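You operate a simulated robot arm through the tools that you are given. There is no shell and no other tool. Be economical: measure what you need, move in short steps, check, and stop when the job is done.

You are at the controls of a simulated two-armed robot. One attempt, no reset.

## Task
Take the green wiping pad and leave it on the top of the tray bench. Put two of the walnuts from the top of the stacked sacks on the yellow mark under the spout. Take the yellow bag and put it on the top of the feed belt. Take the label roll from the top of the tray bench and put it on the top shelf of the steel cart. Take the white pot and leave it on the top of the low grey cabinet. The order is free. Set down upright: yellow bag, white pot.
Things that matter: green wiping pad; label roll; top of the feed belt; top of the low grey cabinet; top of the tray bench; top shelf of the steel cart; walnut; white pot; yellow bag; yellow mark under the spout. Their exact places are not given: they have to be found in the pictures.

It is judged by the outcome, as a careful person would: the job done as asked, and still so three seconds after it is handed in. It fails if anything else is knocked over, pushed out of place, dropped, spilled or broken.

## Robot
Two 7-joint arms with fingered hands on one trunk, on a base that drives. Base frame: it is fixed to the floor where the robot stands at the start and does not move with it; the origin is under the middle of the robot, x ahead of it, y to its left, z up. Lengths are in mm, angles in rad, forces in N, time in s.
The left shoulder is at the start at [40, 147, 1005], the right one opposite. With the tool pointing down near the work surface each hand reaches from about 100 to 680 mm from the robot's upright axis, wherever it stands, measured 20 degrees to its own side. Places, roughly: green wiping pad (6x9x6 cm) [500, 100, 700]; label roll [4750, -1250, 1000]; top of the feed belt [-100, 2000, 1400]; top of the low grey cabinet [0, 7900, 900]; top of the tray bench [4700, -1200, 900]; top shelf of the steel cart [4700, 1600, 900]; walnut (3x3x3 cm) [-1900, -200, 500]; walnut (4x3x3 cm) [-2000, -300, 500]; walnut (4x4x3 cm) [-1900, -300, 500]; white pot (7x8x9 cm) [2100, 7400, 900]; yellow bag [-2000, 750, 750]; yellow mark under the spout (32x20 cm) [300, 700, 620]. Payload 4 kg a hand.
The TCP of each hand is the grasp point between the finger pads, 26 mm short of the fingertips. In the tool frame z runs along the fingers and y along their closing line. The gripper opens to 148 mm. The gripper's body begins 73 mm behind the TCP. The gripper is a hand of 3 fingers: y runs from the thumb to the fingers, the wrist lies at [0, 0, -224] in the tool frame, and closing takes about 1.5 s.
Orientation is told as [roll, pitch, yaw] about the base's x, y, z axes, in that order, counted from this pose: with the fingers straight down and closing along the base's y, the tool's x points along the base's -x, its y along +y and its z along -z.

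## Interface
- The arms move only by the tool servo_tool. It takes "left_commands", "right_commands" or both (then of equal length, played together; a hand with none holds still); each is a list of rows, each a list of 6 numbers: the shift along the tool's x, y, z in mm, then the turn, a rotation vector about the tool's x, y, z in degrees. In form: [[x, y, z, rx, ry, rz], ...]. A call has 1 to 20 rows; each row shifts and turns the commanded pose from where the row before left it, along the tool's axes as they then stand. "left_fingers" and "right_fingers" are, for a hand that has rows, the gripper command, from -1 (shut) to 1 (fully open), values between in proportion, set as the call begins (left out, the last holds). Each row takes 0.2 s and may step no farther than 50 mm and 0.15 rad from the row before; otherwise, or with a gripper value out of range, the whole call is refused. Where a pose cannot be reached the arm comes as near as it can. A force on the tool above 40 N (or 10 N above the force at the start of the call, whichever is more), or a blocked arm, ends the call early, and 0.2 s more pass. The fingers move at their own pace (about 108 mm/s each) and stop on an object; they squeeze with about 27 N. The grip force told is the motor's: it shows also when the fingers shut on nothing. Time passes only in rows, and 0.2 s behind the last, so rows that do not move let the fingers close. The reply holds the time, the measured pose of the TCP, the force on the tool along the base axes, the opening and the grip force, in the units named above and with some noise, with the torque about the TCP (base axes, N m) and any sound that the robot's microphone picked up.
- Cameras (640 x 400 px; columns grow to the right, rows downward): "scene" is now at [96.9, 34, 1224.1]; the picture's right is [0.41, -0.91, 0.00], its down [-0.61, -0.28, -0.74] and it looks along [0.68, 0.30, -0.67] (base axes); focal length 264 px, centre (320, 200). "left" rides on the left gripper at [-68, -39, -90] in its tool frame; the picture's right is [0.50, -0.87, 0.00], its down [0.66, 0.38, -0.65] and it looks along [0.57, 0.33, 0.76] (tool axes); focal length 222 px, centre (320, 200). "right" rides on the right gripper at [68, -39, -90] in its tool frame; the picture's right is [0.50, 0.87, 0.00], its down [-0.66, 0.38, -0.65] and it looks along [-0.57, 0.33, 0.76] (tool axes); focal length 222 px, centre (320, 200).
- get_image(camera): a new picture of that camera. No time passes.
- slide_trunk(by): slides the trunk up (or, below 0, down) by that many mm; the arms and the scene camera ride with it, the base frame stays. It gives what a move gives, with no picture.
- steer(legs): drives the robot by 1 to 6 legs, each [ahead, left, turn to the left] in mm, mm and rad, along the robot's own axes; the way and the turn of a leg run together, so that a leg with both is an arc; at most 1500 mm and 3.142 rad a leg. The arms and the cameras ride along, it lands a little off, and it stops where it bumps. It gives what a move gives.
- set_fingers(finger1, finger2, thumb_bend, hand): sets how far each is bent, from 0 (flat) to 100 (curled in); at 30 the hand is open as for a grip, at 70 the pads meet at the TCP. One left out holds its place. A second passes; each finger stops where it meets its share of the squeeze, and holds until it gets a number again. A gripper value or a shape takes the hand back. It gives what a move gives, with no picture; readings hold the bend of each and the force on the fingers (four entries, about 0 where the hand has none), thumb and palm.
- set_grasp(shape, hand): the hand has 3 fingers and takes this shape, open, in about a second: jaw (thumb against the fingers, like two jaws); tri (thumb and two fingers); tip (a fingertip pinch); poke (one finger out to press); point (the index stretched); flat (the hand flat); cup (the hand cupped); fist (a fist). The gripper value then closes the fingers along that shape, each until it touches; the sizes above hold for jaw. It gives what a move gives, with no picture.
- turn_head(pan, tilt): turns the head with the scene camera to pan (to the left, within 1.501 rad either way) and tilt (down, from -0.506 to 1.204), counted from straight ahead of the robot. It gives what a move gives.
- locate(camera, pixels): for up to 12 pixels [column, row] of the newest picture of that camera ("zoom" is the newest enlarged one), the place [x, y, z] in the base frame of the surface seen there, good to about 2 mm. No time passes.
- inspect(camera, box): a new picture of the part [left, top, right, bottom] of that camera's present view, enlarged. No time passes.
- job_done(): hands the job in; it is judged then, once.

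Go step by step. Measure first, check grasps and placings, and put right what went wrong. The budget is 124 turns and 136 pictures, counting those below and the enlarged ones. Unless the task says otherwise, let go and move clear before handing in, and close with one line.

The tools are called after "Emit:" as name(argument=value, ...) on one line, values as JSON. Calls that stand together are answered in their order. servo_tool: Moves the arms, as the interface text tells. Its arguments: {"type":"object","properties":{"left_commands":{"type":"array"},"left_fingers":{"type":"number"},"right_commands":{"type":"array"},"right_fingers":{"type":"number"}},"required":[]} The other tools are called the same way: slide_trunk (by) slides the trunk up or down; set_grasp (shape, hand) gives the hand a shape; set_fingers (finger1, finger2, thumb_bend, hand) moves the fingers one by one; steer (legs) drives the base; turn_head (pan, tilt) turns the head that bears the scene camera; get_image (camera) takes a picture; locate (camera, pixels) gives the place of the surface under pixels of a picture; inspect (camera, box) takes an enlarged picture of a part of a camera's view; job_done () hands the job in.

At the start:

```text
t: 0.0
left_tcp_pos: [336.3, 452.7, 947.1]
left_ee_rot: [0.002, 0.0, -0.001]
left_contact_force: [-0.8, -0.1, 0.1]
left_ft_torque: [-0.01, 0.0, -0.02]
left_grip_width: 147.8
left_finger_force: 0.1
left_shape: jaw
left_bend: [30.0, 30.0, 30.0]
left_finger forces: [0.0, 0.0, 0.0, 0.1, 0.1, 0.1]
right_tcp_pos: [448.5, 49.2, 1020.4]
right_ee_rot: [0.001, 0.0, 0.002]
right_contact_force: [0.4, -0.1, -0.2]
right_ft_torque: [-0.01, -0.02, 0.02]
right_grip_width: 147.7
right_finger_force: 0.1
right_shape: jaw
right_bend: [30.0, 30.0, 30.0]
right_finger forces: [0.0, 0.1, 0.0, 0.1, 0.0, 0.0]
trunk travel left (down, up): [-175.0, 331.0]
robot x, y, heading: [-2.2, -0.6, -0.0]
head pan, tilt: [0.422, 0.737]
```

scene: 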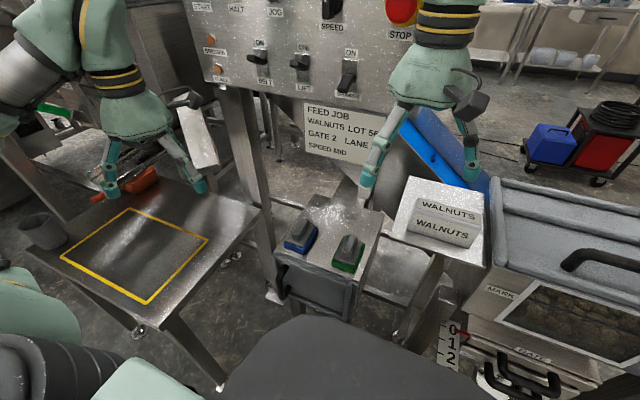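
right: 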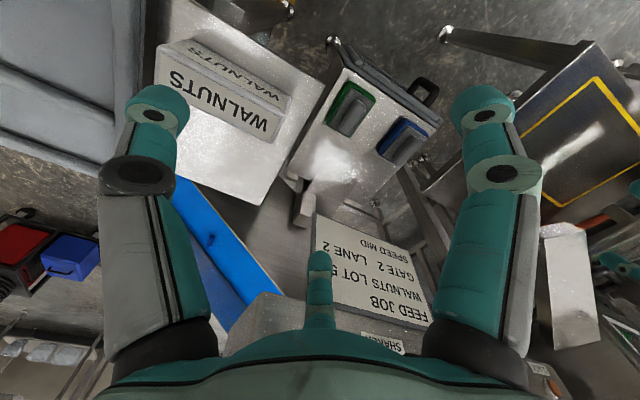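
left: 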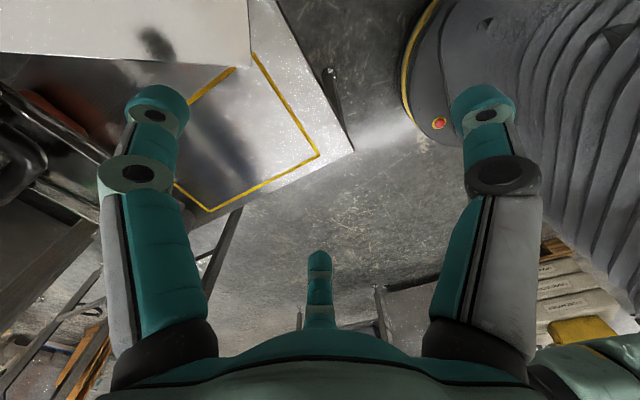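

The scene shows two pads, a blue one at (300,237) and a green one at (347,253), and the yellow mark at (135,250). I'll locate them first.

Emit:
inspect(camera="scene", box=[240, 160, 400, 320])

Emit:
locate(camera="scene", pixels=[[348, 245], [345, 262], [300, 232], [320, 290], [290, 255], [375, 215], [130, 210], [60, 258], [147, 303], [208, 239], [435, 230], [430, 185]])

Emit:
get_image(camera="scene")

```text
2.50 times, centred on (320, 240) of scene
```

zoom: 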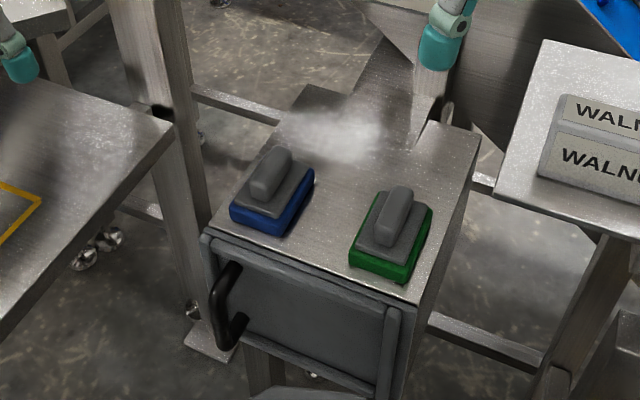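

```text
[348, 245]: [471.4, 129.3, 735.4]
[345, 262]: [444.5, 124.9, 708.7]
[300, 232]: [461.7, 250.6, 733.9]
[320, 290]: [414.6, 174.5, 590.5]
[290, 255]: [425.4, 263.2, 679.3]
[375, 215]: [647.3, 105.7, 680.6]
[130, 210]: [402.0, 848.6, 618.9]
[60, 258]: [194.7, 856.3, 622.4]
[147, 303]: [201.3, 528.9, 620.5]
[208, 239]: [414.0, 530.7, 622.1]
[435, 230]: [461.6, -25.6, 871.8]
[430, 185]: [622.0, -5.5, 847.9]
```

```text
131 pictures are left
```

scene: 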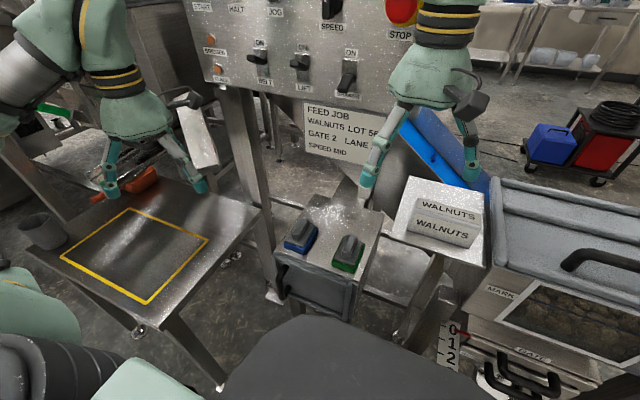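

The green pad's grey handle is near (471,129,735) on a stand whose top is z≈681. Next I'll get the handle ends and its surroundings.

Emit:
locate(camera="zoom", pixels=[[404, 190], [384, 240], [388, 215], [430, 210], [405, 280], [352, 262], [378, 200], [290, 215], [478, 140], [560, 170], [498, 185], [430, 100]])

Emit:
servo_tool(right_commands=[[-11, 40, 0, 0, 0, 0], [-12, 40, 0, 0, 0, 0], [0, 0, 40, 0, 0, 0], [0, 0, 40, 0, 0, 0], [0, 0, 40, 0, 0, 0], [0, 0, 0, 0, 0, 0]], right_fingers=0.2)

Emit:
get_image(camera="right")

Emit:
get_image(camera="scene")

```text
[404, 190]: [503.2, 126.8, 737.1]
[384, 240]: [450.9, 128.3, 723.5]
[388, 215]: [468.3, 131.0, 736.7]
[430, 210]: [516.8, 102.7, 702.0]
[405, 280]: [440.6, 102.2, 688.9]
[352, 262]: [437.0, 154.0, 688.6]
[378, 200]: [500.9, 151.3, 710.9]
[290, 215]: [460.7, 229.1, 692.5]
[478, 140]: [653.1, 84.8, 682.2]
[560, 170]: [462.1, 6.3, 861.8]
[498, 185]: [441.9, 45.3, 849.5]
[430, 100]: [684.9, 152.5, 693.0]
```

```text
t: 1.4
left_tcp_pos: [335.1, 452.2, 946.8]
left_ee_rot: [0.001, 0.0, 0.0]
left_contact_force: [0.0, -0.1, 0.4]
left_ft_torque: [0.03, 0.03, 0.0]
left_grip_width: 147.9
left_finger_force: 0.0
left_shape: jaw
left_bend: [30.0, 30.0, 30.0]
left_finger forces: [0.1, 0.0, 0.1, 0.1, 0.1, 0.0]
right_tcp_pos: [471.0, 129.0, 900.3]
right_ee_rot: [0.0, -0.001, 0.002]
right_contact_force: [-1.2, 0.1, -0.2]
right_ft_torque: [-0.01, -0.03, 0.0]
right_grip_width: 89.4
right_finger_force: 0.0
right_shape: jaw
right_bend: [32.0, 32.0, 70.0]
right_finger forces: [0.0, 0.0, 0.0, 0.1, 0.0, 0.0]
trunk travel left (down, up): [-175.0, 331.0]
robot x, y, heading: [-1.2, -0.3, -0.001]
head pan, tilt: [0.422, 0.737]
```

```text
130 pictures are left
```

right: 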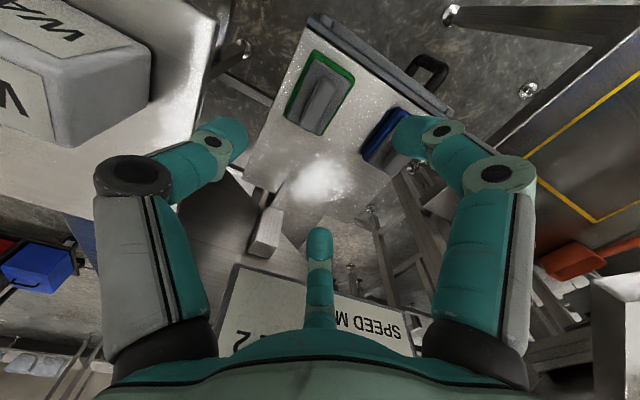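

```text
129 pictures are left
```

scene: 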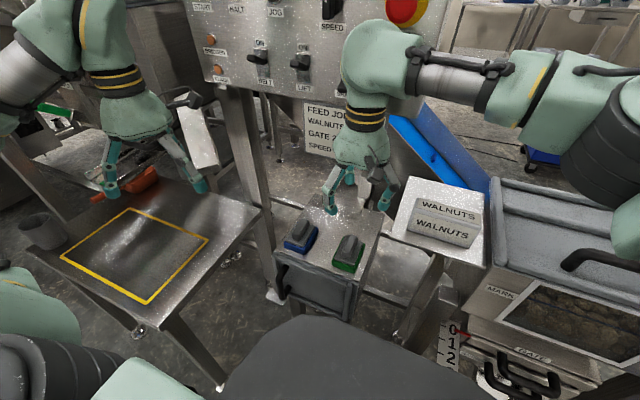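

The right hand is above the pad, but the walnut table edge at (495,185 zoom) is close to the hand's body. I'll measure that edge before descending.

Emit:
locate(camera="scene", pixels=[[384, 231], [392, 215], [398, 200], [404, 185], [405, 180], [386, 233]])

Emit:
locate(camera="right", pixels=[[195, 130], [205, 90], [215, 50], [310, 95], [320, 70], [322, 100], [305, 120]])

```text
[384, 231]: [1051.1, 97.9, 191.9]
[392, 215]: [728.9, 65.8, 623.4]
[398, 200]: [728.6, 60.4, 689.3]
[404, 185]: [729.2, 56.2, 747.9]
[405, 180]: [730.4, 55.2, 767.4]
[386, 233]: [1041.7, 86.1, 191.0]
```

```text
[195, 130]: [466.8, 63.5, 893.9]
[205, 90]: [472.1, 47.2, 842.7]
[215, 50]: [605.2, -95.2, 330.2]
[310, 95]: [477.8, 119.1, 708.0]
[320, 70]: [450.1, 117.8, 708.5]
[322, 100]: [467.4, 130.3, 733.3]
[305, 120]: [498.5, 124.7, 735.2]
```

The table edge is at y≈48, z≈848, so I'll lean the hand 6° away from it and descend onto the handle (z 711–737) in steps.

Emit:
servo_tool(right_commands=[[-3, 5, 0, 3, 0, 0], [0, 0, 0, 3, 0, 0], [0, 3, 40, 0, 0, 0], [0, 4, 40, 0, 0, 0], [0, 4, 40, 0, 0, 0], [0, 3, 25, 0, 0, 0], [0, 0, 0, 0, 0, 0]])

Emit:
get_image(camera="right")

Emit:
inspect(camera="scene", box=[270, 130, 430, 290])

```text
t: 3.0
left_tcp_pos: [334.9, 451.1, 947.0]
left_ee_rot: [-0.001, 0.001, -0.001]
left_contact_force: [-0.8, 0.2, 0.0]
left_ft_torque: [0.01, 0.0, 0.0]
left_grip_width: 147.8
left_finger_force: 0.0
left_shape: jaw
left_bend: [30.0, 30.0, 30.0]
left_finger forces: [0.1, 0.0, 0.0, 0.0, 0.1, 0.1]
right_tcp_pos: [476.5, 132.2, 755.0]
right_ee_rot: [-0.104, -0.003, 0.001]
right_contact_force: [0.3, 0.6, 0.5]
right_ft_torque: [0.0, 0.04, -0.05]
right_grip_width: 89.4
right_finger_force: 0.0
right_shape: jaw
right_bend: [32.0, 32.0, 70.0]
right_finger forces: [0.0, 0.0, 0.1, 0.0, 0.0, 0.0]
trunk travel left (down, up): [-175.0, 331.0]
robot x, y, heading: [-0.9, 2.0, -0.0]
head pan, tilt: [0.422, 0.737]
```

```text
128 pictures are left
```

right: 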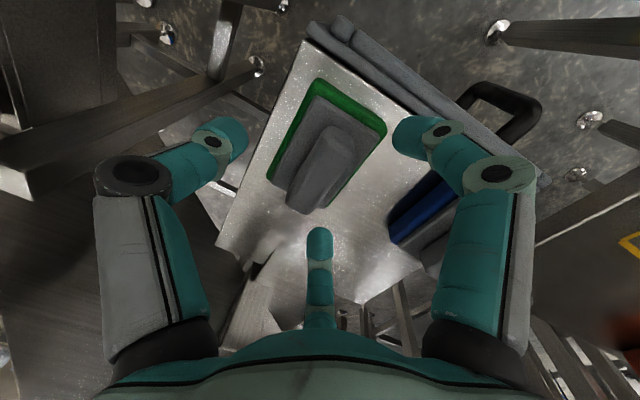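

```text
2.50 times, centred on (350, 210) of scene
```

zoom: 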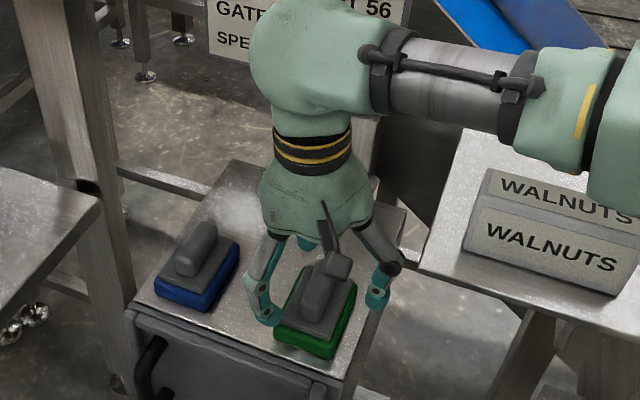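

The handle spans (340,130)–(300,205), between the fingers. I'll check that it is centred, then go down to the grip height.

Emit:
locate(camera="right", pixels=[[340, 135], [318, 165], [300, 200], [335, 180], [302, 168], [285, 160], [365, 150]])

Emit:
servo_tool(right_commands=[[0, -2, 7, 0, 0, 0], [0, 0, 7, 0, 0, 0], [0, 0, 0, 0, 0, 0]])

```text
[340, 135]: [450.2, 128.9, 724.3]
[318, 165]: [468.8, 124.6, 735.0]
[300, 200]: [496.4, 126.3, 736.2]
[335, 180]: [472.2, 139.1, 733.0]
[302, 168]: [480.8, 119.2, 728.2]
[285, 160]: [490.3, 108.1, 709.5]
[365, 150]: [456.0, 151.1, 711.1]
```

```text
t: 3.8
left_tcp_pos: [334.2, 451.8, 945.6]
left_ee_rot: [0.001, 0.0, 0.0]
left_contact_force: [0.3, -0.4, -0.2]
left_ft_torque: [-0.01, 0.01, 0.0]
left_grip_width: 148.0
left_finger_force: 0.2
left_shape: jaw
left_bend: [30.0, 30.0, 30.0]
left_finger forces: [0.1, 0.0, 0.1, 0.0, 0.0, 0.1]
right_tcp_pos: [474.3, 128.9, 740.6]
right_ee_rot: [-0.105, -0.002, 0.003]
right_contact_force: [-0.4, 0.5, -0.2]
right_ft_torque: [0.0, 0.0, -0.01]
right_grip_width: 89.3
right_finger_force: 0.1
right_shape: jaw
right_bend: [32.0, 32.0, 70.0]
right_finger forces: [0.0, 0.0, 0.0, 0.0, 0.0, 0.1]
trunk travel left (down, up): [-175.0, 331.0]
robot x, y, heading: [-0.0, 1.6, 0.002]
head pan, tilt: [0.422, 0.737]
```

The TCP is on the handle centreline (y≈129, z≈741). I'll close the hand.

Emit:
servo_tool(right_commands=[[0, 0, 0, 0, 0, 0], [0, 0, 0, 0, 0, 0], [0, 0, 0, 0, 0, 0], [0, 0, 0, 0, 0, 0], [0, 0, 0, 0, 0, 0], [0, 0, 0, 0, 0, 0], [0, 0, 0, 0, 0, 0]], right_fingers=-1)

Emit:
get_image(camera="right")

```text
t: 5.4
left_tcp_pos: [334.4, 451.8, 946.5]
left_ee_rot: [0.001, -0.001, 0.002]
left_contact_force: [-0.4, -0.1, -0.1]
left_ft_torque: [0.02, 0.02, -0.04]
left_grip_width: 148.2
left_finger_force: 0.0
left_shape: jaw
left_bend: [30.0, 30.0, 30.0]
left_finger forces: [0.1, 0.0, 0.0, 0.0, 0.0, 0.1]
right_tcp_pos: [474.6, 130.4, 742.2]
right_ee_rot: [-0.106, -0.001, 0.001]
right_contact_force: [-0.3, -0.2, -0.7]
right_ft_torque: [0.02, -0.03, -0.02]
right_grip_width: 22.7
right_finger_force: 27.1
right_shape: jaw
right_bend: [76.0, 76.0, 70.0]
right_finger forces: [0.1, 0.0, 0.0, 0.1, 27.2, 0.0]
trunk travel left (down, up): [-175.0, 331.0]
robot x, y, heading: [-3.2, 1.1, -0.0]
head pan, tilt: [0.422, 0.737]
```

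```text
126 pictures are left
```

right: 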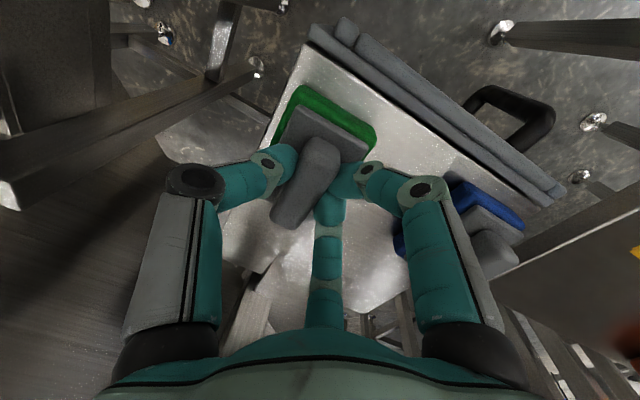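

The grip holds at 22.7 mm with 27 N. I'll lift straight up, clear of the table edge, then check.

Emit:
servo_tool(right_commands=[[0, 0, -20, 0, 0, 0], [0, -2, -40, 0, 0, 0], [0, -4, -45, 0, 0, 0], [0, -4, -45, 0, 0, 0], [0, -4, -45, -3, 0, 0], [0, 0, -45, -3, 0, 0], [30, 0, -30, 0, 0, 0], [40, 0, 0, 0, 0, 0], [40, 0, 0, 0, 0, 0], [0, 0, 0, 0, 0, 0]])

Emit:
turn_head(pan=0, tilt=0.3)

Emit:
get_image(camera="scene")

Emit:
get_image(camera="right")

```text
t: 7.6
left_tcp_pos: [335.6, 451.8, 945.9]
left_ee_rot: [0.0, 0.0, 0.0]
left_contact_force: [-0.1, -0.4, -0.3]
left_ft_torque: [0.0, 0.0, -0.02]
left_grip_width: 147.9
left_finger_force: 0.1
left_shape: jaw
left_bend: [30.0, 30.0, 30.0]
left_finger forces: [0.0, 0.0, 0.1, 0.1, 0.0, 0.1]
right_tcp_pos: [365.4, 138.0, 1010.7]
right_ee_rot: [-0.001, 0.0, 0.002]
right_contact_force: [0.4, 0.0, -1.0]
right_ft_torque: [-0.01, 0.0, 0.01]
right_grip_width: 22.6
right_finger_force: 27.3
right_shape: jaw
right_bend: [76.0, 76.0, 70.0]
right_finger forces: [0.0, 0.1, 0.0, 0.0, 27.0, 0.0]
trunk travel left (down, up): [-175.0, 331.0]
robot x, y, heading: [0.9, -0.9, -0.001]
head pan, tilt: [0.422, 0.737]
```

```text
t: 8.5
left_tcp_pos: [336.7, 452.5, 947.1]
left_ee_rot: [0.001, 0.001, 0.0]
left_contact_force: [-0.1, -0.3, -0.5]
left_ft_torque: [0.03, -0.01, 0.02]
left_grip_width: 147.9
left_finger_force: 0.0
left_shape: jaw
left_bend: [30.0, 30.0, 30.0]
left_finger forces: [0.0, 0.0, 0.0, 0.1, 0.0, 0.0]
right_tcp_pos: [364.1, 137.5, 1010.7]
right_ee_rot: [0.001, -0.001, 0.003]
right_contact_force: [0.3, 0.5, -1.0]
right_ft_torque: [0.01, -0.01, 0.0]
right_grip_width: 22.4
right_finger_force: 27.2
right_shape: jaw
right_bend: [76.0, 76.0, 70.0]
right_finger forces: [0.0, 0.0, 0.0, 0.1, 27.1, 0.1]
trunk travel left (down, up): [-175.0, 331.0]
robot x, y, heading: [-0.3, 0.9, 0.0]
head pan, tilt: [0.0, 0.3]
```

```text
125 pictures are left
```

scene: 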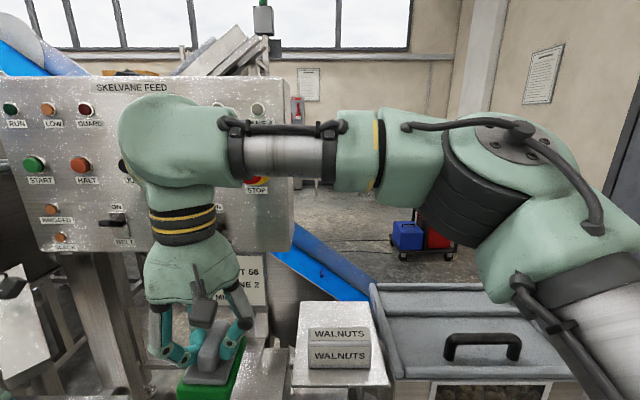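

```text
124 pictures are left
```

right: 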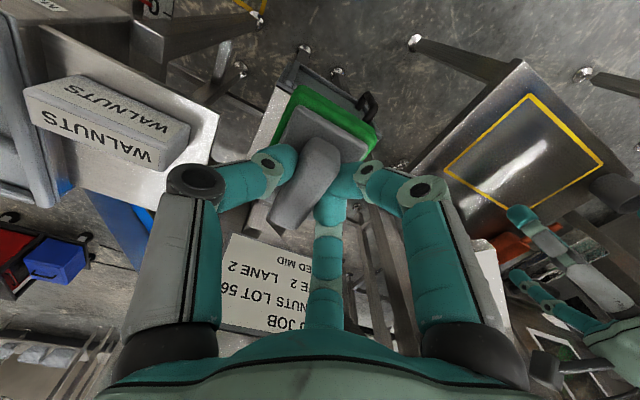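

The pad is held and clear. Next I need a map for driving, so I'll look right and left.

Emit:
turn_head(pan=-1.2, tilt=0.45)

Emit:
get_image(camera="scene")

Emit:
turn_head(pan=1.4, tilt=0.45)

Emit:
get_image(camera="scene")

```text
t: 9.9
left_tcp_pos: [333.5, 451.1, 947.3]
left_ee_rot: [0.0, -0.001, 0.002]
left_contact_force: [1.5, 0.2, -0.4]
left_ft_torque: [-0.02, -0.02, -0.02]
left_grip_width: 147.8
left_finger_force: 0.0
left_shape: jaw
left_bend: [30.0, 30.0, 30.0]
left_finger forces: [0.1, 0.0, 0.0, 0.1, 0.0, 0.0]
right_tcp_pos: [363.9, 137.3, 1011.4]
right_ee_rot: [0.0, -0.002, 0.002]
right_contact_force: [0.1, 0.4, 0.3]
right_ft_torque: [0.0, 0.02, 0.0]
right_grip_width: 22.5
right_finger_force: 27.2
right_shape: jaw
right_bend: [76.0, 76.0, 70.0]
right_finger forces: [0.0, 0.1, 0.0, 0.1, 26.9, 0.0]
trunk travel left (down, up): [-175.0, 331.0]
robot x, y, heading: [-2.2, 3.8, -0.001]
head pan, tilt: [-1.201, 0.45]
```

```text
123 pictures are left
```

scene: 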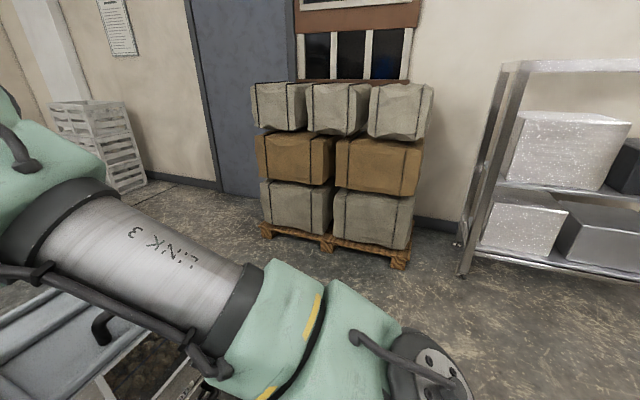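

```text
t: 12.2
left_tcp_pos: [335.1, 452.4, 947.0]
left_ee_rot: [0.0, 0.0, 0.0]
left_contact_force: [-0.8, 0.0, 1.0]
left_ft_torque: [-0.03, -0.02, 0.0]
left_grip_width: 147.9
left_finger_force: 0.0
left_shape: jaw
left_bend: [30.0, 30.0, 30.0]
left_finger forces: [0.1, 0.0, 0.0, 0.0, 0.1, 0.1]
right_tcp_pos: [364.7, 138.1, 1011.1]
right_ee_rot: [-0.002, -0.001, 0.001]
right_contact_force: [0.2, -0.4, -0.9]
right_ft_torque: [-0.02, -0.01, 0.01]
right_grip_width: 22.5
right_finger_force: 27.4
right_shape: jaw
right_bend: [76.0, 76.0, 70.0]
right_finger forces: [0.1, 0.1, 0.0, 0.1, 27.0, 0.1]
trunk travel left (down, up): [-175.0, 331.0]
robot x, y, heading: [0.7, 1.8, -0.002]
head pan, tilt: [1.4, 0.45]
```

```text
122 pictures are left
```

scene: 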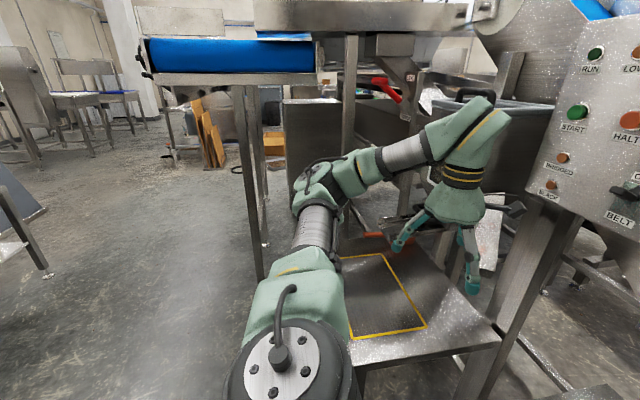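

The right side is open between the hopper and the pallet. I'll back off 300 mm, turn right and look again.

Emit:
steer(legs=[[-300, 0, 0], [0, 0, -0.8]])

Emit:
turn_head(pan=0.6, tilt=0.4)

Emit:
get_image(camera="scene")

Emit:
turn_head(pan=-0.2, tilt=0.4)

Emit:
get_image(camera="scene")

```text
t: 16.3
left_tcp_pos: [257.7, 78.7, 946.9]
left_ee_rot: [0.001, -0.001, -0.793]
left_contact_force: [-0.6, -0.5, 0.4]
left_ft_torque: [0.0, 0.01, 0.01]
left_grip_width: 147.7
left_finger_force: 0.0
left_shape: jaw
left_bend: [30.0, 30.0, 30.0]
left_finger forces: [0.0, 0.0, 0.1, 0.0, 0.1, 0.1]
right_tcp_pos: [55.5, -162.6, 1011.1]
right_ee_rot: [0.0, -0.001, -0.791]
right_contact_force: [0.0, -0.6, -1.2]
right_ft_torque: [0.02, -0.01, 0.02]
right_grip_width: 22.6
right_finger_force: 26.9
right_shape: jaw
right_bend: [76.0, 76.0, 70.0]
right_finger forces: [0.0, 0.0, 0.1, 0.1, 27.1, 0.0]
trunk travel left (down, up): [-175.0, 331.0]
robot x, y, heading: [-297.4, -1.8, -0.789]
head pan, tilt: [1.4, 0.45]
```

```text
t: 17.5
left_tcp_pos: [258.9, 78.6, 946.3]
left_ee_rot: [0.001, -0.001, -0.792]
left_contact_force: [-0.5, 0.6, -0.3]
left_ft_torque: [-0.03, 0.0, -0.03]
left_grip_width: 147.9
left_finger_force: 0.1
left_shape: jaw
left_bend: [30.0, 30.0, 30.0]
left_finger forces: [0.0, 0.0, 0.0, 0.1, 0.0, 0.0]
right_tcp_pos: [54.8, -162.0, 1011.9]
right_ee_rot: [-0.001, -0.002, -0.789]
right_contact_force: [-0.8, -0.2, -1.1]
right_ft_torque: [-0.01, 0.02, 0.01]
right_grip_width: 22.7
right_finger_force: 27.2
right_shape: jaw
right_bend: [76.0, 76.0, 70.0]
right_finger forces: [0.1, 0.0, 0.0, 0.0, 27.0, 0.0]
trunk travel left (down, up): [-175.0, 331.0]
robot x, y, heading: [-302.4, 3.1, -0.794]
head pan, tilt: [0.6, 0.4]
```

```text
121 pictures are left
```

scene: 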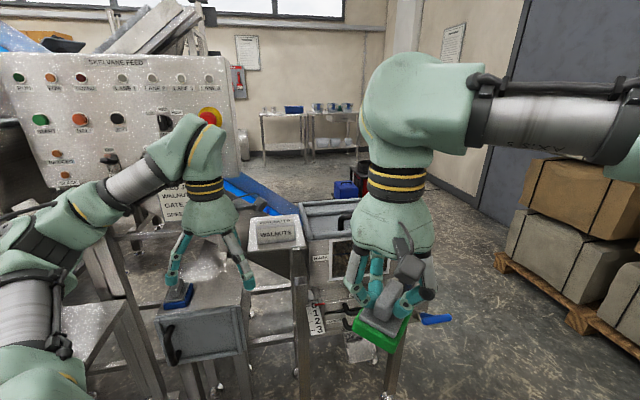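

```text
t: 18.6
left_tcp_pos: [259.4, 79.2, 946.7]
left_ee_rot: [-0.001, 0.001, -0.791]
left_contact_force: [0.1, -0.5, -0.7]
left_ft_torque: [0.0, 0.01, 0.0]
left_grip_width: 147.8
left_finger_force: 0.1
left_shape: jaw
left_bend: [30.0, 30.0, 30.0]
left_finger forces: [0.0, 0.1, 0.0, 0.1, 0.1, 0.1]
right_tcp_pos: [54.7, -162.9, 1010.9]
right_ee_rot: [0.001, -0.001, -0.789]
right_contact_force: [0.4, 0.0, -0.1]
right_ft_torque: [-0.01, 0.01, 0.03]
right_grip_width: 22.5
right_finger_force: 26.5
right_shape: jaw
right_bend: [76.0, 76.0, 70.0]
right_finger forces: [0.1, 0.0, 0.1, 0.1, 27.0, 0.0]
trunk travel left (down, up): [-175.0, 331.0]
robot x, y, heading: [-297.5, 5.0, -0.793]
head pan, tilt: [-0.201, 0.4]
```

```text
120 pictures are left
```

scene: 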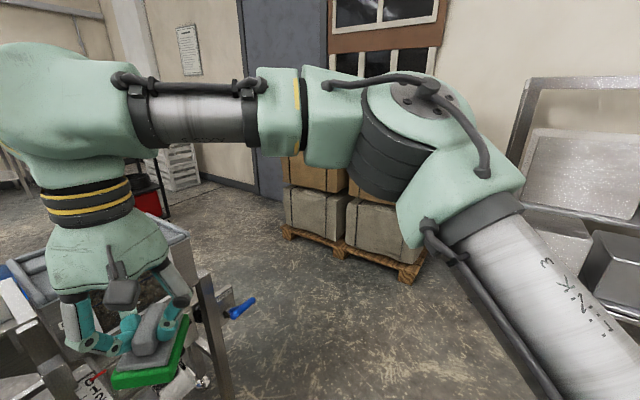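

The corridor lies between the hopper with its crank at (240,308) and the pallet at (285,235)–(405,280). I'll measure both sides.

Emit:
locate(camera="scene", pixels=[[285, 237], [405, 280], [245, 305], [210, 290], [200, 382], [230, 370], [185, 235], [200, 280], [165, 215], [190, 185], [250, 190], [340, 255]])

Emit:
turn_head(pan=0.6, tilt=0.4)

Emit:
get_image(camera="scene")

Emit:
locate(camera="scene", pixels=[[355, 198], [345, 190], [300, 150], [265, 155], [345, 150], [262, 118], [330, 112], [440, 320], [387, 395], [340, 210], [495, 262], [285, 105]])

```text
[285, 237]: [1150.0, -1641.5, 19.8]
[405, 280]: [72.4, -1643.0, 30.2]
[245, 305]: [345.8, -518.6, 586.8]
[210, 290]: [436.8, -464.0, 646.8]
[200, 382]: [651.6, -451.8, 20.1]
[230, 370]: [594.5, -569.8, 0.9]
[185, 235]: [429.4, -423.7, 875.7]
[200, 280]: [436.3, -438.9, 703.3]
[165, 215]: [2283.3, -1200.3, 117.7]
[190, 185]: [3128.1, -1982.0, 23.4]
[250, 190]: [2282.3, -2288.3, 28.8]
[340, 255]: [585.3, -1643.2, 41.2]
```

```text
t: 19.7
left_tcp_pos: [258.3, 78.3, 947.4]
left_ee_rot: [0.0, -0.001, -0.792]
left_contact_force: [0.6, -0.1, 1.2]
left_ft_torque: [0.02, -0.01, -0.01]
left_grip_width: 147.7
left_finger_force: 0.1
left_shape: jaw
left_bend: [30.0, 30.0, 30.0]
left_finger forces: [0.0, 0.0, 0.0, 0.0, 0.1, 0.0]
right_tcp_pos: [54.5, -162.3, 1011.1]
right_ee_rot: [0.0, -0.002, -0.789]
right_contact_force: [0.5, 0.3, 0.2]
right_ft_torque: [-0.01, 0.01, -0.01]
right_grip_width: 22.5
right_finger_force: 27.0
right_shape: jaw
right_bend: [76.0, 76.0, 70.0]
right_finger forces: [0.0, 0.0, 0.1, 0.1, 27.0, 0.0]
trunk travel left (down, up): [-175.0, 331.0]
robot x, y, heading: [-295.3, 2.2, -0.793]
head pan, tilt: [0.6, 0.4]
```

```text
119 pictures are left
```

scene: 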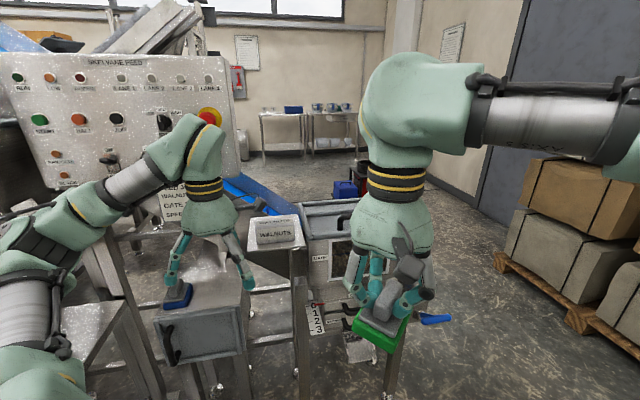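

```text
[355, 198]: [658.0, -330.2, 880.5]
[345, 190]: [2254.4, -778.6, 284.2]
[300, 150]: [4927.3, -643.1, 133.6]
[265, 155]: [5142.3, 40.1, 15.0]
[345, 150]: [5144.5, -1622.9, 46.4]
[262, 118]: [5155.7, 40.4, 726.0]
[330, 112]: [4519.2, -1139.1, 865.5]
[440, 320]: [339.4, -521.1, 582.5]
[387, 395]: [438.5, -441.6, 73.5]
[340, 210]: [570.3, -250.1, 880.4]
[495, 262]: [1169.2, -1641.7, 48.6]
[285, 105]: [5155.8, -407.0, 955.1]
```

The corridor runs y −520 to −1640, a red cart stands near x≈2280, and the bench is past it. I'll tuck the left arm in and drive down the corridor middle.

Emit:
servo_tool(left_commands=[[0, -45, -20, 0, 0, 0], [0, -45, -20, 0, 0, 0], [0, -45, -20, 0, 0, 0], [0, -40, -20, 0, 0, 0]], right_commands=[[0, -40, 0, 0, 0, 0], [0, -45, 0, 0, 0, 0], [0, -45, 0, 0, 0, 0], [0, -40, 0, 0, 0, 0]])

Emit:
steer(legs=[[0, 0, -0.43], [1150, 0, 0], [0, 0, 1.22], [1000, 0, 0]])

Emit:
turn_head(pan=0, tilt=0.35)

Emit:
get_image(camera="scene")

```text
t: 20.7
left_tcp_pos: [132.1, -46.1, 1028.0]
left_ee_rot: [0.003, 0.0, -0.793]
left_contact_force: [-1.0, 0.1, 0.1]
left_ft_torque: [0.02, -0.03, 0.0]
left_grip_width: 148.1
left_finger_force: 0.1
left_shape: jaw
left_bend: [30.0, 30.0, 30.0]
left_finger forces: [0.0, 0.0, 0.0, 0.1, 0.0, 0.0]
right_tcp_pos: [-67.6, -285.2, 1010.4]
right_ee_rot: [0.004, -0.002, -0.79]
right_contact_force: [-1.5, -0.4, 0.0]
right_ft_torque: [0.02, -0.03, 0.0]
right_grip_width: 22.5
right_finger_force: 27.4
right_shape: jaw
right_bend: [76.0, 76.0, 70.0]
right_finger forces: [0.0, 0.1, 0.1, 0.1, 27.1, 0.0]
trunk travel left (down, up): [-175.0, 331.0]
robot x, y, heading: [-300.7, -3.1, -0.794]
head pan, tilt: [0.6, 0.4]
```

```text
t: 35.6
left_tcp_pos: [1426.3, -810.0, 1027.2]
left_ee_rot: [0.0, 0.0, -0.013]
left_contact_force: [0.3, 0.4, 0.3]
left_ft_torque: [-0.02, 0.0, -0.01]
left_grip_width: 147.8
left_finger_force: 0.1
left_shape: jaw
left_bend: [30.0, 30.0, 30.0]
left_finger forces: [0.0, 0.1, 0.0, 0.0, 0.0, 0.1]
right_tcp_pos: [1452.8, -1120.9, 1011.3]
right_ee_rot: [0.001, -0.002, -0.01]
right_contact_force: [0.4, 0.5, 0.3]
right_ft_torque: [-0.02, 0.07, -0.02]
right_grip_width: 22.4
right_finger_force: 27.5
right_shape: jaw
right_bend: [76.0, 76.0, 70.0]
right_finger forces: [0.1, 0.0, 0.0, 0.0, 27.0, 0.1]
trunk travel left (down, up): [-175.0, 331.0]
robot x, y, heading: [1088.6, -1084.9, -0.018]
head pan, tilt: [0.6, 0.4]
```

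```text
t: 36.6
left_tcp_pos: [1426.4, -810.5, 1027.1]
left_ee_rot: [-0.001, 0.001, -0.013]
left_contact_force: [0.2, 0.6, -0.4]
left_ft_torque: [0.0, -0.03, 0.03]
left_grip_width: 147.4
left_finger_force: 0.0
left_shape: jaw
left_bend: [30.0, 30.0, 30.0]
left_finger forces: [0.1, 0.0, 0.0, 0.0, 0.0, 0.0]
right_tcp_pos: [1452.8, -1120.2, 1011.1]
right_ee_rot: [0.0, -0.001, -0.01]
right_contact_force: [0.2, 0.4, -1.4]
right_ft_torque: [0.01, 0.05, -0.02]
right_grip_width: 22.6
right_finger_force: 27.4
right_shape: jaw
right_bend: [76.0, 76.0, 70.0]
right_finger forces: [0.0, 0.1, 0.0, 0.0, 27.1, 0.0]
trunk travel left (down, up): [-175.0, 331.0]
robot x, y, heading: [1083.6, -1083.4, -0.011]
head pan, tilt: [0.0, 0.351]
```

```text
118 pictures are left
```

scene: 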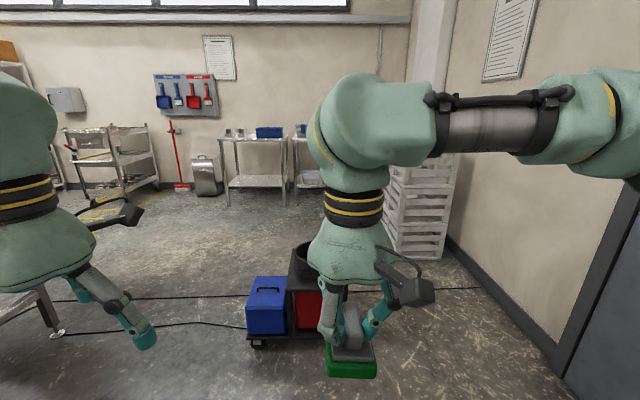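

The red cart is dead ahead at (300,310), with floor cables left and right. I'll measure the gaps on both sides.

Emit:
locate(camera="scene", pixels=[[255, 343], [248, 335], [380, 310], [395, 330], [400, 255], [440, 258], [530, 330], [58, 332], [60, 300], [240, 297], [470, 288], [265, 205]])

Emit:
turn_head(pan=0, tilt=0.8)

Emit:
get_image(camera="scene")

Emit:
get_image(camera="right")

```text
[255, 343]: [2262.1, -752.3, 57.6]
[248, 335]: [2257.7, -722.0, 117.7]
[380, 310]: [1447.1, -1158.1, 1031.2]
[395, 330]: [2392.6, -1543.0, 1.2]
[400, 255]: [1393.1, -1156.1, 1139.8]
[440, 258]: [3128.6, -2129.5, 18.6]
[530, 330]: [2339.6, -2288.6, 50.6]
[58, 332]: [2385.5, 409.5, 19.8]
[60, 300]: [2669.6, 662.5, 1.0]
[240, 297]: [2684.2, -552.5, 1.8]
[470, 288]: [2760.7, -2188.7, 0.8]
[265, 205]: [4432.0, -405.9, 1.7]
```

```text
t: 37.5
left_tcp_pos: [1426.7, -810.6, 1027.6]
left_ee_rot: [0.0, 0.0, -0.011]
left_contact_force: [-0.6, -0.2, 0.1]
left_ft_torque: [0.02, -0.01, -0.03]
left_grip_width: 147.7
left_finger_force: 0.1
left_shape: jaw
left_bend: [30.0, 30.0, 30.0]
left_finger forces: [0.0, 0.0, 0.1, 0.1, 0.0, 0.1]
right_tcp_pos: [1453.8, -1121.0, 1012.3]
right_ee_rot: [0.0, -0.002, -0.009]
right_contact_force: [0.4, 0.4, -0.9]
right_ft_torque: [0.04, 0.05, 0.0]
right_grip_width: 22.7
right_finger_force: 27.0
right_shape: jaw
right_bend: [76.0, 76.0, 70.0]
right_finger forces: [0.0, 0.0, 0.0, 0.0, 27.1, 0.0]
trunk travel left (down, up): [-175.0, 331.0]
robot x, y, heading: [1088.9, -1082.3, -0.012]
head pan, tilt: [0.0, 0.799]
```

```text
117 pictures are left
```

scene: 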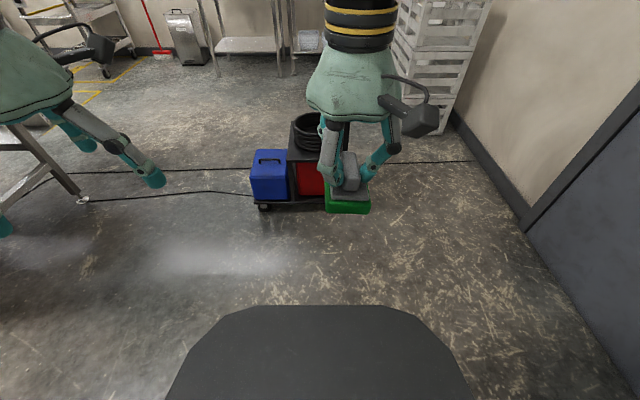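

```text
116 pictures are left
```

right: 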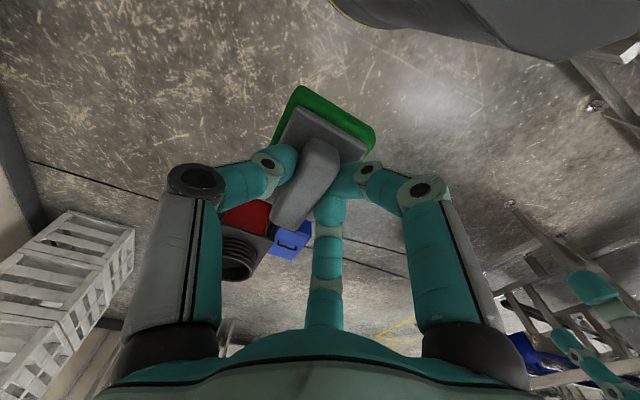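

The left gap is y −720 to +409. I'll check the left-front area before driving through it.

Emit:
turn_head(pan=0.75, tilt=0.5)

Emit:
get_image(camera="scene")

Emit:
locate(camera="scene", pixels=[[560, 200], [500, 150], [400, 250], [300, 250], [200, 250], [400, 350], [300, 350], [600, 120], [450, 130], [420, 290], [250, 300], [100, 300]])

```text
t: 38.6
left_tcp_pos: [1427.4, -809.2, 1027.7]
left_ee_rot: [0.0, 0.0, -0.01]
left_contact_force: [1.2, 0.1, 0.7]
left_ft_torque: [0.02, -0.02, 0.02]
left_grip_width: 147.7
left_finger_force: 0.0
left_shape: jaw
left_bend: [30.0, 30.0, 30.0]
left_finger forces: [0.0, 0.0, 0.1, 0.0, 0.1, 0.0]
right_tcp_pos: [1453.1, -1121.4, 1012.6]
right_ee_rot: [0.002, -0.001, -0.007]
right_contact_force: [-0.3, -0.1, -0.8]
right_ft_torque: [-0.02, -0.01, 0.0]
right_grip_width: 22.3
right_finger_force: 27.7
right_shape: jaw
right_bend: [76.0, 76.0, 70.0]
right_finger forces: [0.0, 0.1, 0.1, 0.0, 27.0, 0.0]
trunk travel left (down, up): [-175.0, 331.0]
robot x, y, heading: [1089.3, -1084.3, -0.01]
head pan, tilt: [0.75, 0.499]
```

```text
115 pictures are left
```

scene: 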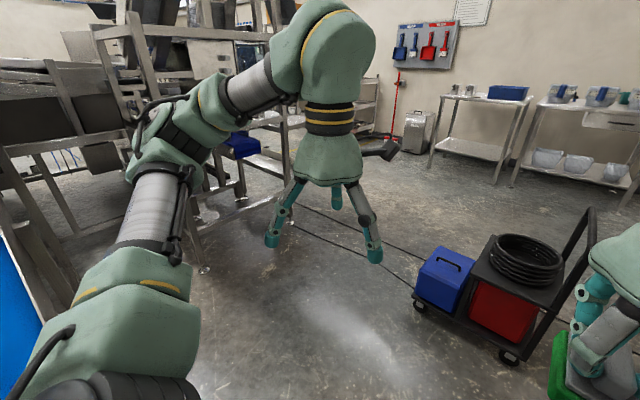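

```text
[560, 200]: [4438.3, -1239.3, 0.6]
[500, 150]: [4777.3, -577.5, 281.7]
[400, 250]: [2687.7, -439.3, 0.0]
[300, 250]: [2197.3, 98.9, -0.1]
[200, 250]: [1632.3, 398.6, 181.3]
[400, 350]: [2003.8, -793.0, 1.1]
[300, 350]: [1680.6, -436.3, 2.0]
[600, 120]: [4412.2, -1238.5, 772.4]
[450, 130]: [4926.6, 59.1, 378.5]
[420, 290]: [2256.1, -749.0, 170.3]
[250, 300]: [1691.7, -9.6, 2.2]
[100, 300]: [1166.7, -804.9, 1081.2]
```

The floor is open through y≈−220. The tray bench is the right-hand one, with its front edge at x≈4412. I'll drive there.

Emit:
steer(legs=[[0, 0, 0.81], [1190, 0, 0], [0, 0, -0.8], [1100, 0, 0], [0, 0, -0.93], [1070, 0, 0]])

Emit:
steer(legs=[[0, 0, 0.93]])

Emit:
turn_head(pan=0, tilt=0.4)

Emit:
get_image(camera="scene")

```text
t: 61.5
left_tcp_pos: [4073.2, -1208.2, 1027.3]
left_ee_rot: [0.001, 0.001, -0.934]
left_contact_force: [-0.6, 0.8, -0.6]
left_ft_torque: [0.03, 0.01, -0.01]
left_grip_width: 148.0
left_finger_force: 0.1
left_shape: jaw
left_bend: [30.0, 30.0, 30.0]
left_finger forces: [0.0, 0.0, 0.0, 0.0, 0.0, 0.0]
right_tcp_pos: [3842.6, -1415.9, 1011.2]
right_ee_rot: [0.0, -0.004, -0.929]
right_contact_force: [0.3, -0.2, -0.3]
right_ft_torque: [0.02, -0.02, 0.0]
right_grip_width: 22.6
right_finger_force: 27.2
right_shape: jaw
right_bend: [76.0, 76.0, 70.0]
right_finger forces: [0.0, 0.0, 0.0, 0.0, 27.1, 0.0]
trunk travel left (down, up): [-175.0, 331.0]
robot x, y, heading: [3649.4, -1103.8, -0.937]
head pan, tilt: [0.75, 0.499]
```

```text
t: 64.3
left_tcp_pos: [3986.5, -827.2, 1027.1]
left_ee_rot: [0.0, 0.001, -0.002]
left_contact_force: [0.2, -0.3, 0.0]
left_ft_torque: [-0.02, -0.01, -0.01]
left_grip_width: 147.8
left_finger_force: 0.1
left_shape: jaw
left_bend: [30.0, 30.0, 30.0]
left_finger forces: [0.0, 0.0, 0.0, 0.1, 0.0, 0.1]
right_tcp_pos: [4016.5, -1139.2, 1010.9]
right_ee_rot: [-0.001, -0.001, -0.001]
right_contact_force: [0.0, 0.1, 0.0]
right_ft_torque: [0.02, 0.02, 0.0]
right_grip_width: 22.4
right_finger_force: 27.3
right_shape: jaw
right_bend: [76.0, 76.0, 70.0]
right_finger forces: [0.0, 0.2, 0.0, 0.1, 27.1, 0.0]
trunk travel left (down, up): [-175.0, 331.0]
robot x, y, heading: [3648.4, -1102.2, -0.004]
head pan, tilt: [0.75, 0.499]
```

```text
t: 65.4
left_tcp_pos: [3986.5, -827.1, 1027.6]
left_ee_rot: [0.001, 0.001, -0.004]
left_contact_force: [0.1, 0.1, -0.1]
left_ft_torque: [-0.01, 0.02, 0.02]
left_grip_width: 148.1
left_finger_force: 0.0
left_shape: jaw
left_bend: [30.0, 30.0, 30.0]
left_finger forces: [0.0, 0.0, 0.0, 0.0, 0.0, 0.1]
right_tcp_pos: [4015.8, -1137.0, 1011.3]
right_ee_rot: [-0.001, -0.002, -0.003]
right_contact_force: [0.4, 0.2, -1.6]
right_ft_torque: [-0.03, 0.0, 0.04]
right_grip_width: 22.6
right_finger_force: 27.1
right_shape: jaw
right_bend: [76.0, 76.0, 70.0]
right_finger forces: [0.1, 0.0, 0.0, 0.0, 27.0, 0.1]
trunk travel left (down, up): [-175.0, 331.0]
robot x, y, heading: [3647.7, -1103.4, -0.007]
head pan, tilt: [0.0, 0.4]
```

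```text
114 pictures are left
```

scene: 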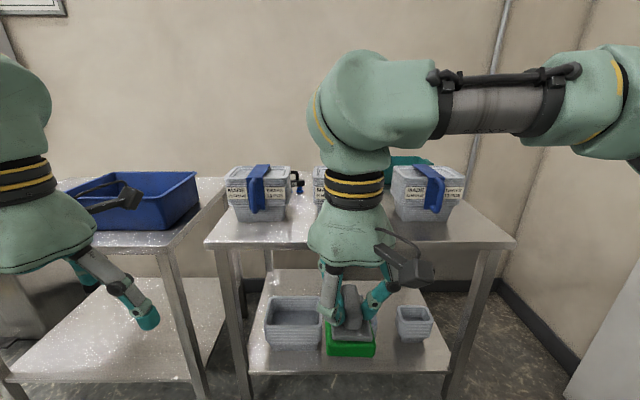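

My right arm hides most of the bench top. I'll raise the trunk and swing that hand right to see the free space and the label roll.

Emit:
slide_trunk(by=200)

Emit:
servo_tool(right_commands=[[0, -50, 0, 0, 0, 0], [0, -50, 0, 0, 0, 0], [0, -50, 0, 0, 0, 0], [0, -50, 0, 0, 0, 0], [0, -50, 0, 0, 0, 0], [0, -50, 0, 0, 0, 0]])

Emit:
turn_head(pan=0, tilt=0.6)

Emit:
get_image(camera="scene")

```text
t: 67.6
left_tcp_pos: [3986.7, -827.2, 1225.6]
left_ee_rot: [0.0, 0.0, -0.003]
left_contact_force: [-0.4, -0.9, 0.2]
left_ft_torque: [0.02, 0.03, 0.03]
left_grip_width: 147.7
left_finger_force: 0.1
left_shape: jaw
left_bend: [30.0, 30.0, 30.0]
left_finger forces: [0.0, 0.0, 0.1, 0.1, 0.0, 0.0]
right_tcp_pos: [4016.3, -1138.9, 1209.9]
right_ee_rot: [0.0, -0.003, -0.002]
right_contact_force: [1.0, -0.4, -1.3]
right_ft_torque: [0.0, 0.02, -0.02]
right_grip_width: 22.4
right_finger_force: 27.3
right_shape: jaw
right_bend: [76.0, 76.0, 70.0]
right_finger forces: [0.0, 0.0, 0.0, 0.0, 27.1, 0.0]
trunk travel left (down, up): [-375.0, 131.0]
robot x, y, heading: [3647.1, -1103.4, -0.002]
head pan, tilt: [0.0, 0.4]
```

```text
t: 69.0
left_tcp_pos: [3986.3, -828.4, 1224.9]
left_ee_rot: [0.002, -0.002, -0.005]
left_contact_force: [-0.6, -0.9, 0.6]
left_ft_torque: [0.0, 0.03, 0.01]
left_grip_width: 147.8
left_finger_force: 0.0
left_shape: jaw
left_bend: [30.0, 30.0, 30.0]
left_finger forces: [0.0, 0.0, 0.0, 0.1, 0.1, 0.0]
right_tcp_pos: [4015.0, -1439.8, 1208.4]
right_ee_rot: [0.004, -0.002, 0.001]
right_contact_force: [0.7, 0.4, -1.2]
right_ft_torque: [0.02, 0.03, 0.01]
right_grip_width: 22.5
right_finger_force: 26.9
right_shape: jaw
right_bend: [76.0, 76.0, 70.0]
right_finger forces: [0.0, 0.1, 0.0, 0.0, 27.0, 0.1]
trunk travel left (down, up): [-375.0, 131.0]
robot x, y, heading: [3648.5, -1103.6, -0.006]
head pan, tilt: [0.0, 0.4]
```

```text
t: 69.7
left_tcp_pos: [3987.7, -825.9, 1226.4]
left_ee_rot: [0.0, 0.001, -0.004]
left_contact_force: [-0.1, 0.5, -0.4]
left_ft_torque: [0.05, 0.02, 0.01]
left_grip_width: 148.0
left_finger_force: 0.1
left_shape: jaw
left_bend: [30.0, 30.0, 30.0]
left_finger forces: [0.0, 0.0, 0.0, 0.0, 0.0, 0.1]
right_tcp_pos: [4014.3, -1437.2, 1210.0]
right_ee_rot: [-0.002, -0.001, -0.002]
right_contact_force: [-0.2, 0.4, -0.8]
right_ft_torque: [0.01, 0.0, -0.01]
right_grip_width: 22.2
right_finger_force: 27.0
right_shape: jaw
right_bend: [76.0, 76.0, 70.0]
right_finger forces: [0.0, 0.1, 0.1, 0.0, 27.0, 0.0]
trunk travel left (down, up): [-375.0, 131.0]
robot x, y, heading: [3652.1, -1100.5, 0.001]
head pan, tilt: [0.0, 0.6]
```

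```text
113 pictures are left
```

scene: 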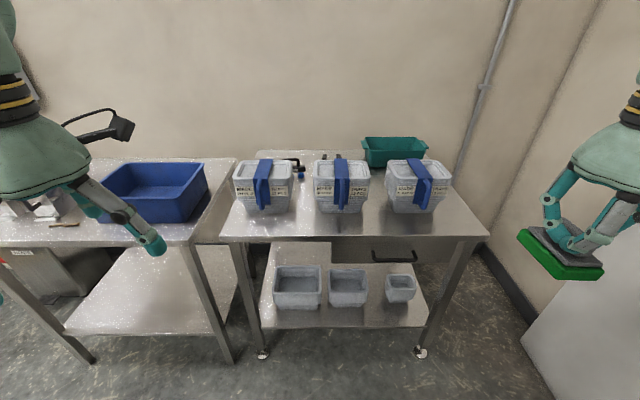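

The bench top holds three bins and a teal tray. I'll zoom in for the label roll behind the bins near (300,165).

Emit:
inspect(camera="scene", box=[220, 130, 480, 250])

```text
2.46 times, centred on (350, 190) of scene
```

zoom: 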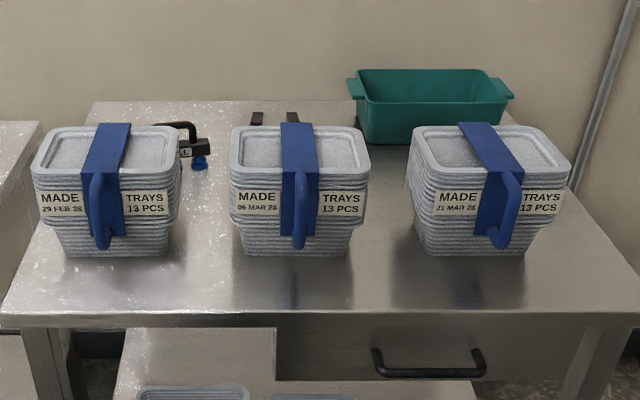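

Something dark shows behind the middle stack at zoom (257,118) and (291,117). I'll locate these and look from higher.

Emit:
locate(camera="zoom", pixels=[[257, 120], [291, 118], [195, 150], [200, 165], [300, 135], [70, 140], [205, 300], [340, 300], [340, 270], [385, 270], [430, 100], [200, 120]])

Emit:
slide_trunk(by=130)

Emit:
inspect(camera="scene", box=[220, 150, 480, 310])

```text
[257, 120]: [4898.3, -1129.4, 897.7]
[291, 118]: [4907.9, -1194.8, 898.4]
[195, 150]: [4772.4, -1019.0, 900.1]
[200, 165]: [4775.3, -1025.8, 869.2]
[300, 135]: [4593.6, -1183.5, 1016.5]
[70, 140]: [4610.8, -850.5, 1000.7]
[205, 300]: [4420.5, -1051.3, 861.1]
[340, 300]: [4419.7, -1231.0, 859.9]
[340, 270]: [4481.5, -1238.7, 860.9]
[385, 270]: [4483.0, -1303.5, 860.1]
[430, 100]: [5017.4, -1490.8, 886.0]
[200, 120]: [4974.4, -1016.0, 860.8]
```

```text
t: 71.3
left_tcp_pos: [3986.2, -826.7, 1356.2]
left_ee_rot: [-0.001, 0.0, -0.003]
left_contact_force: [0.4, -0.3, 0.5]
left_ft_torque: [-0.03, 0.02, 0.04]
left_grip_width: 148.0
left_finger_force: 0.1
left_shape: jaw
left_bend: [30.0, 30.0, 30.0]
left_finger forces: [0.0, 0.0, 0.0, 0.1, 0.0, 0.0]
right_tcp_pos: [4016.3, -1437.4, 1340.3]
right_ee_rot: [0.0, -0.001, -0.003]
right_contact_force: [0.0, -0.2, 0.1]
right_ft_torque: [0.01, 0.01, 0.01]
right_grip_width: 22.3
right_finger_force: 26.9
right_shape: jaw
right_bend: [76.0, 76.0, 70.0]
right_finger forces: [0.0, 0.1, 0.0, 0.0, 27.0, 0.0]
trunk travel left (down, up): [-505.0, 1.0]
robot x, y, heading: [3649.3, -1103.2, -0.007]
head pan, tilt: [0.0, 0.6]
```

```text
2.46 times, centred on (350, 230) of scene
```

zoom: 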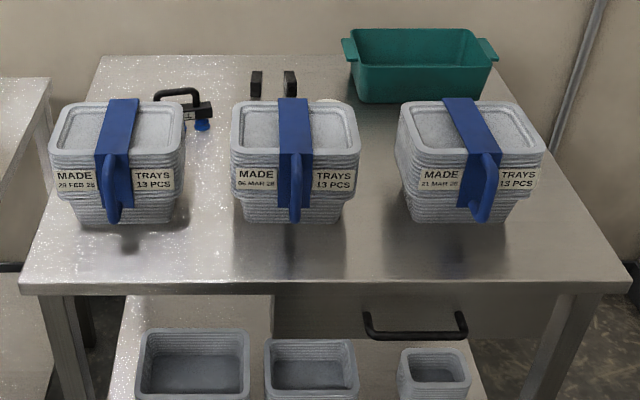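

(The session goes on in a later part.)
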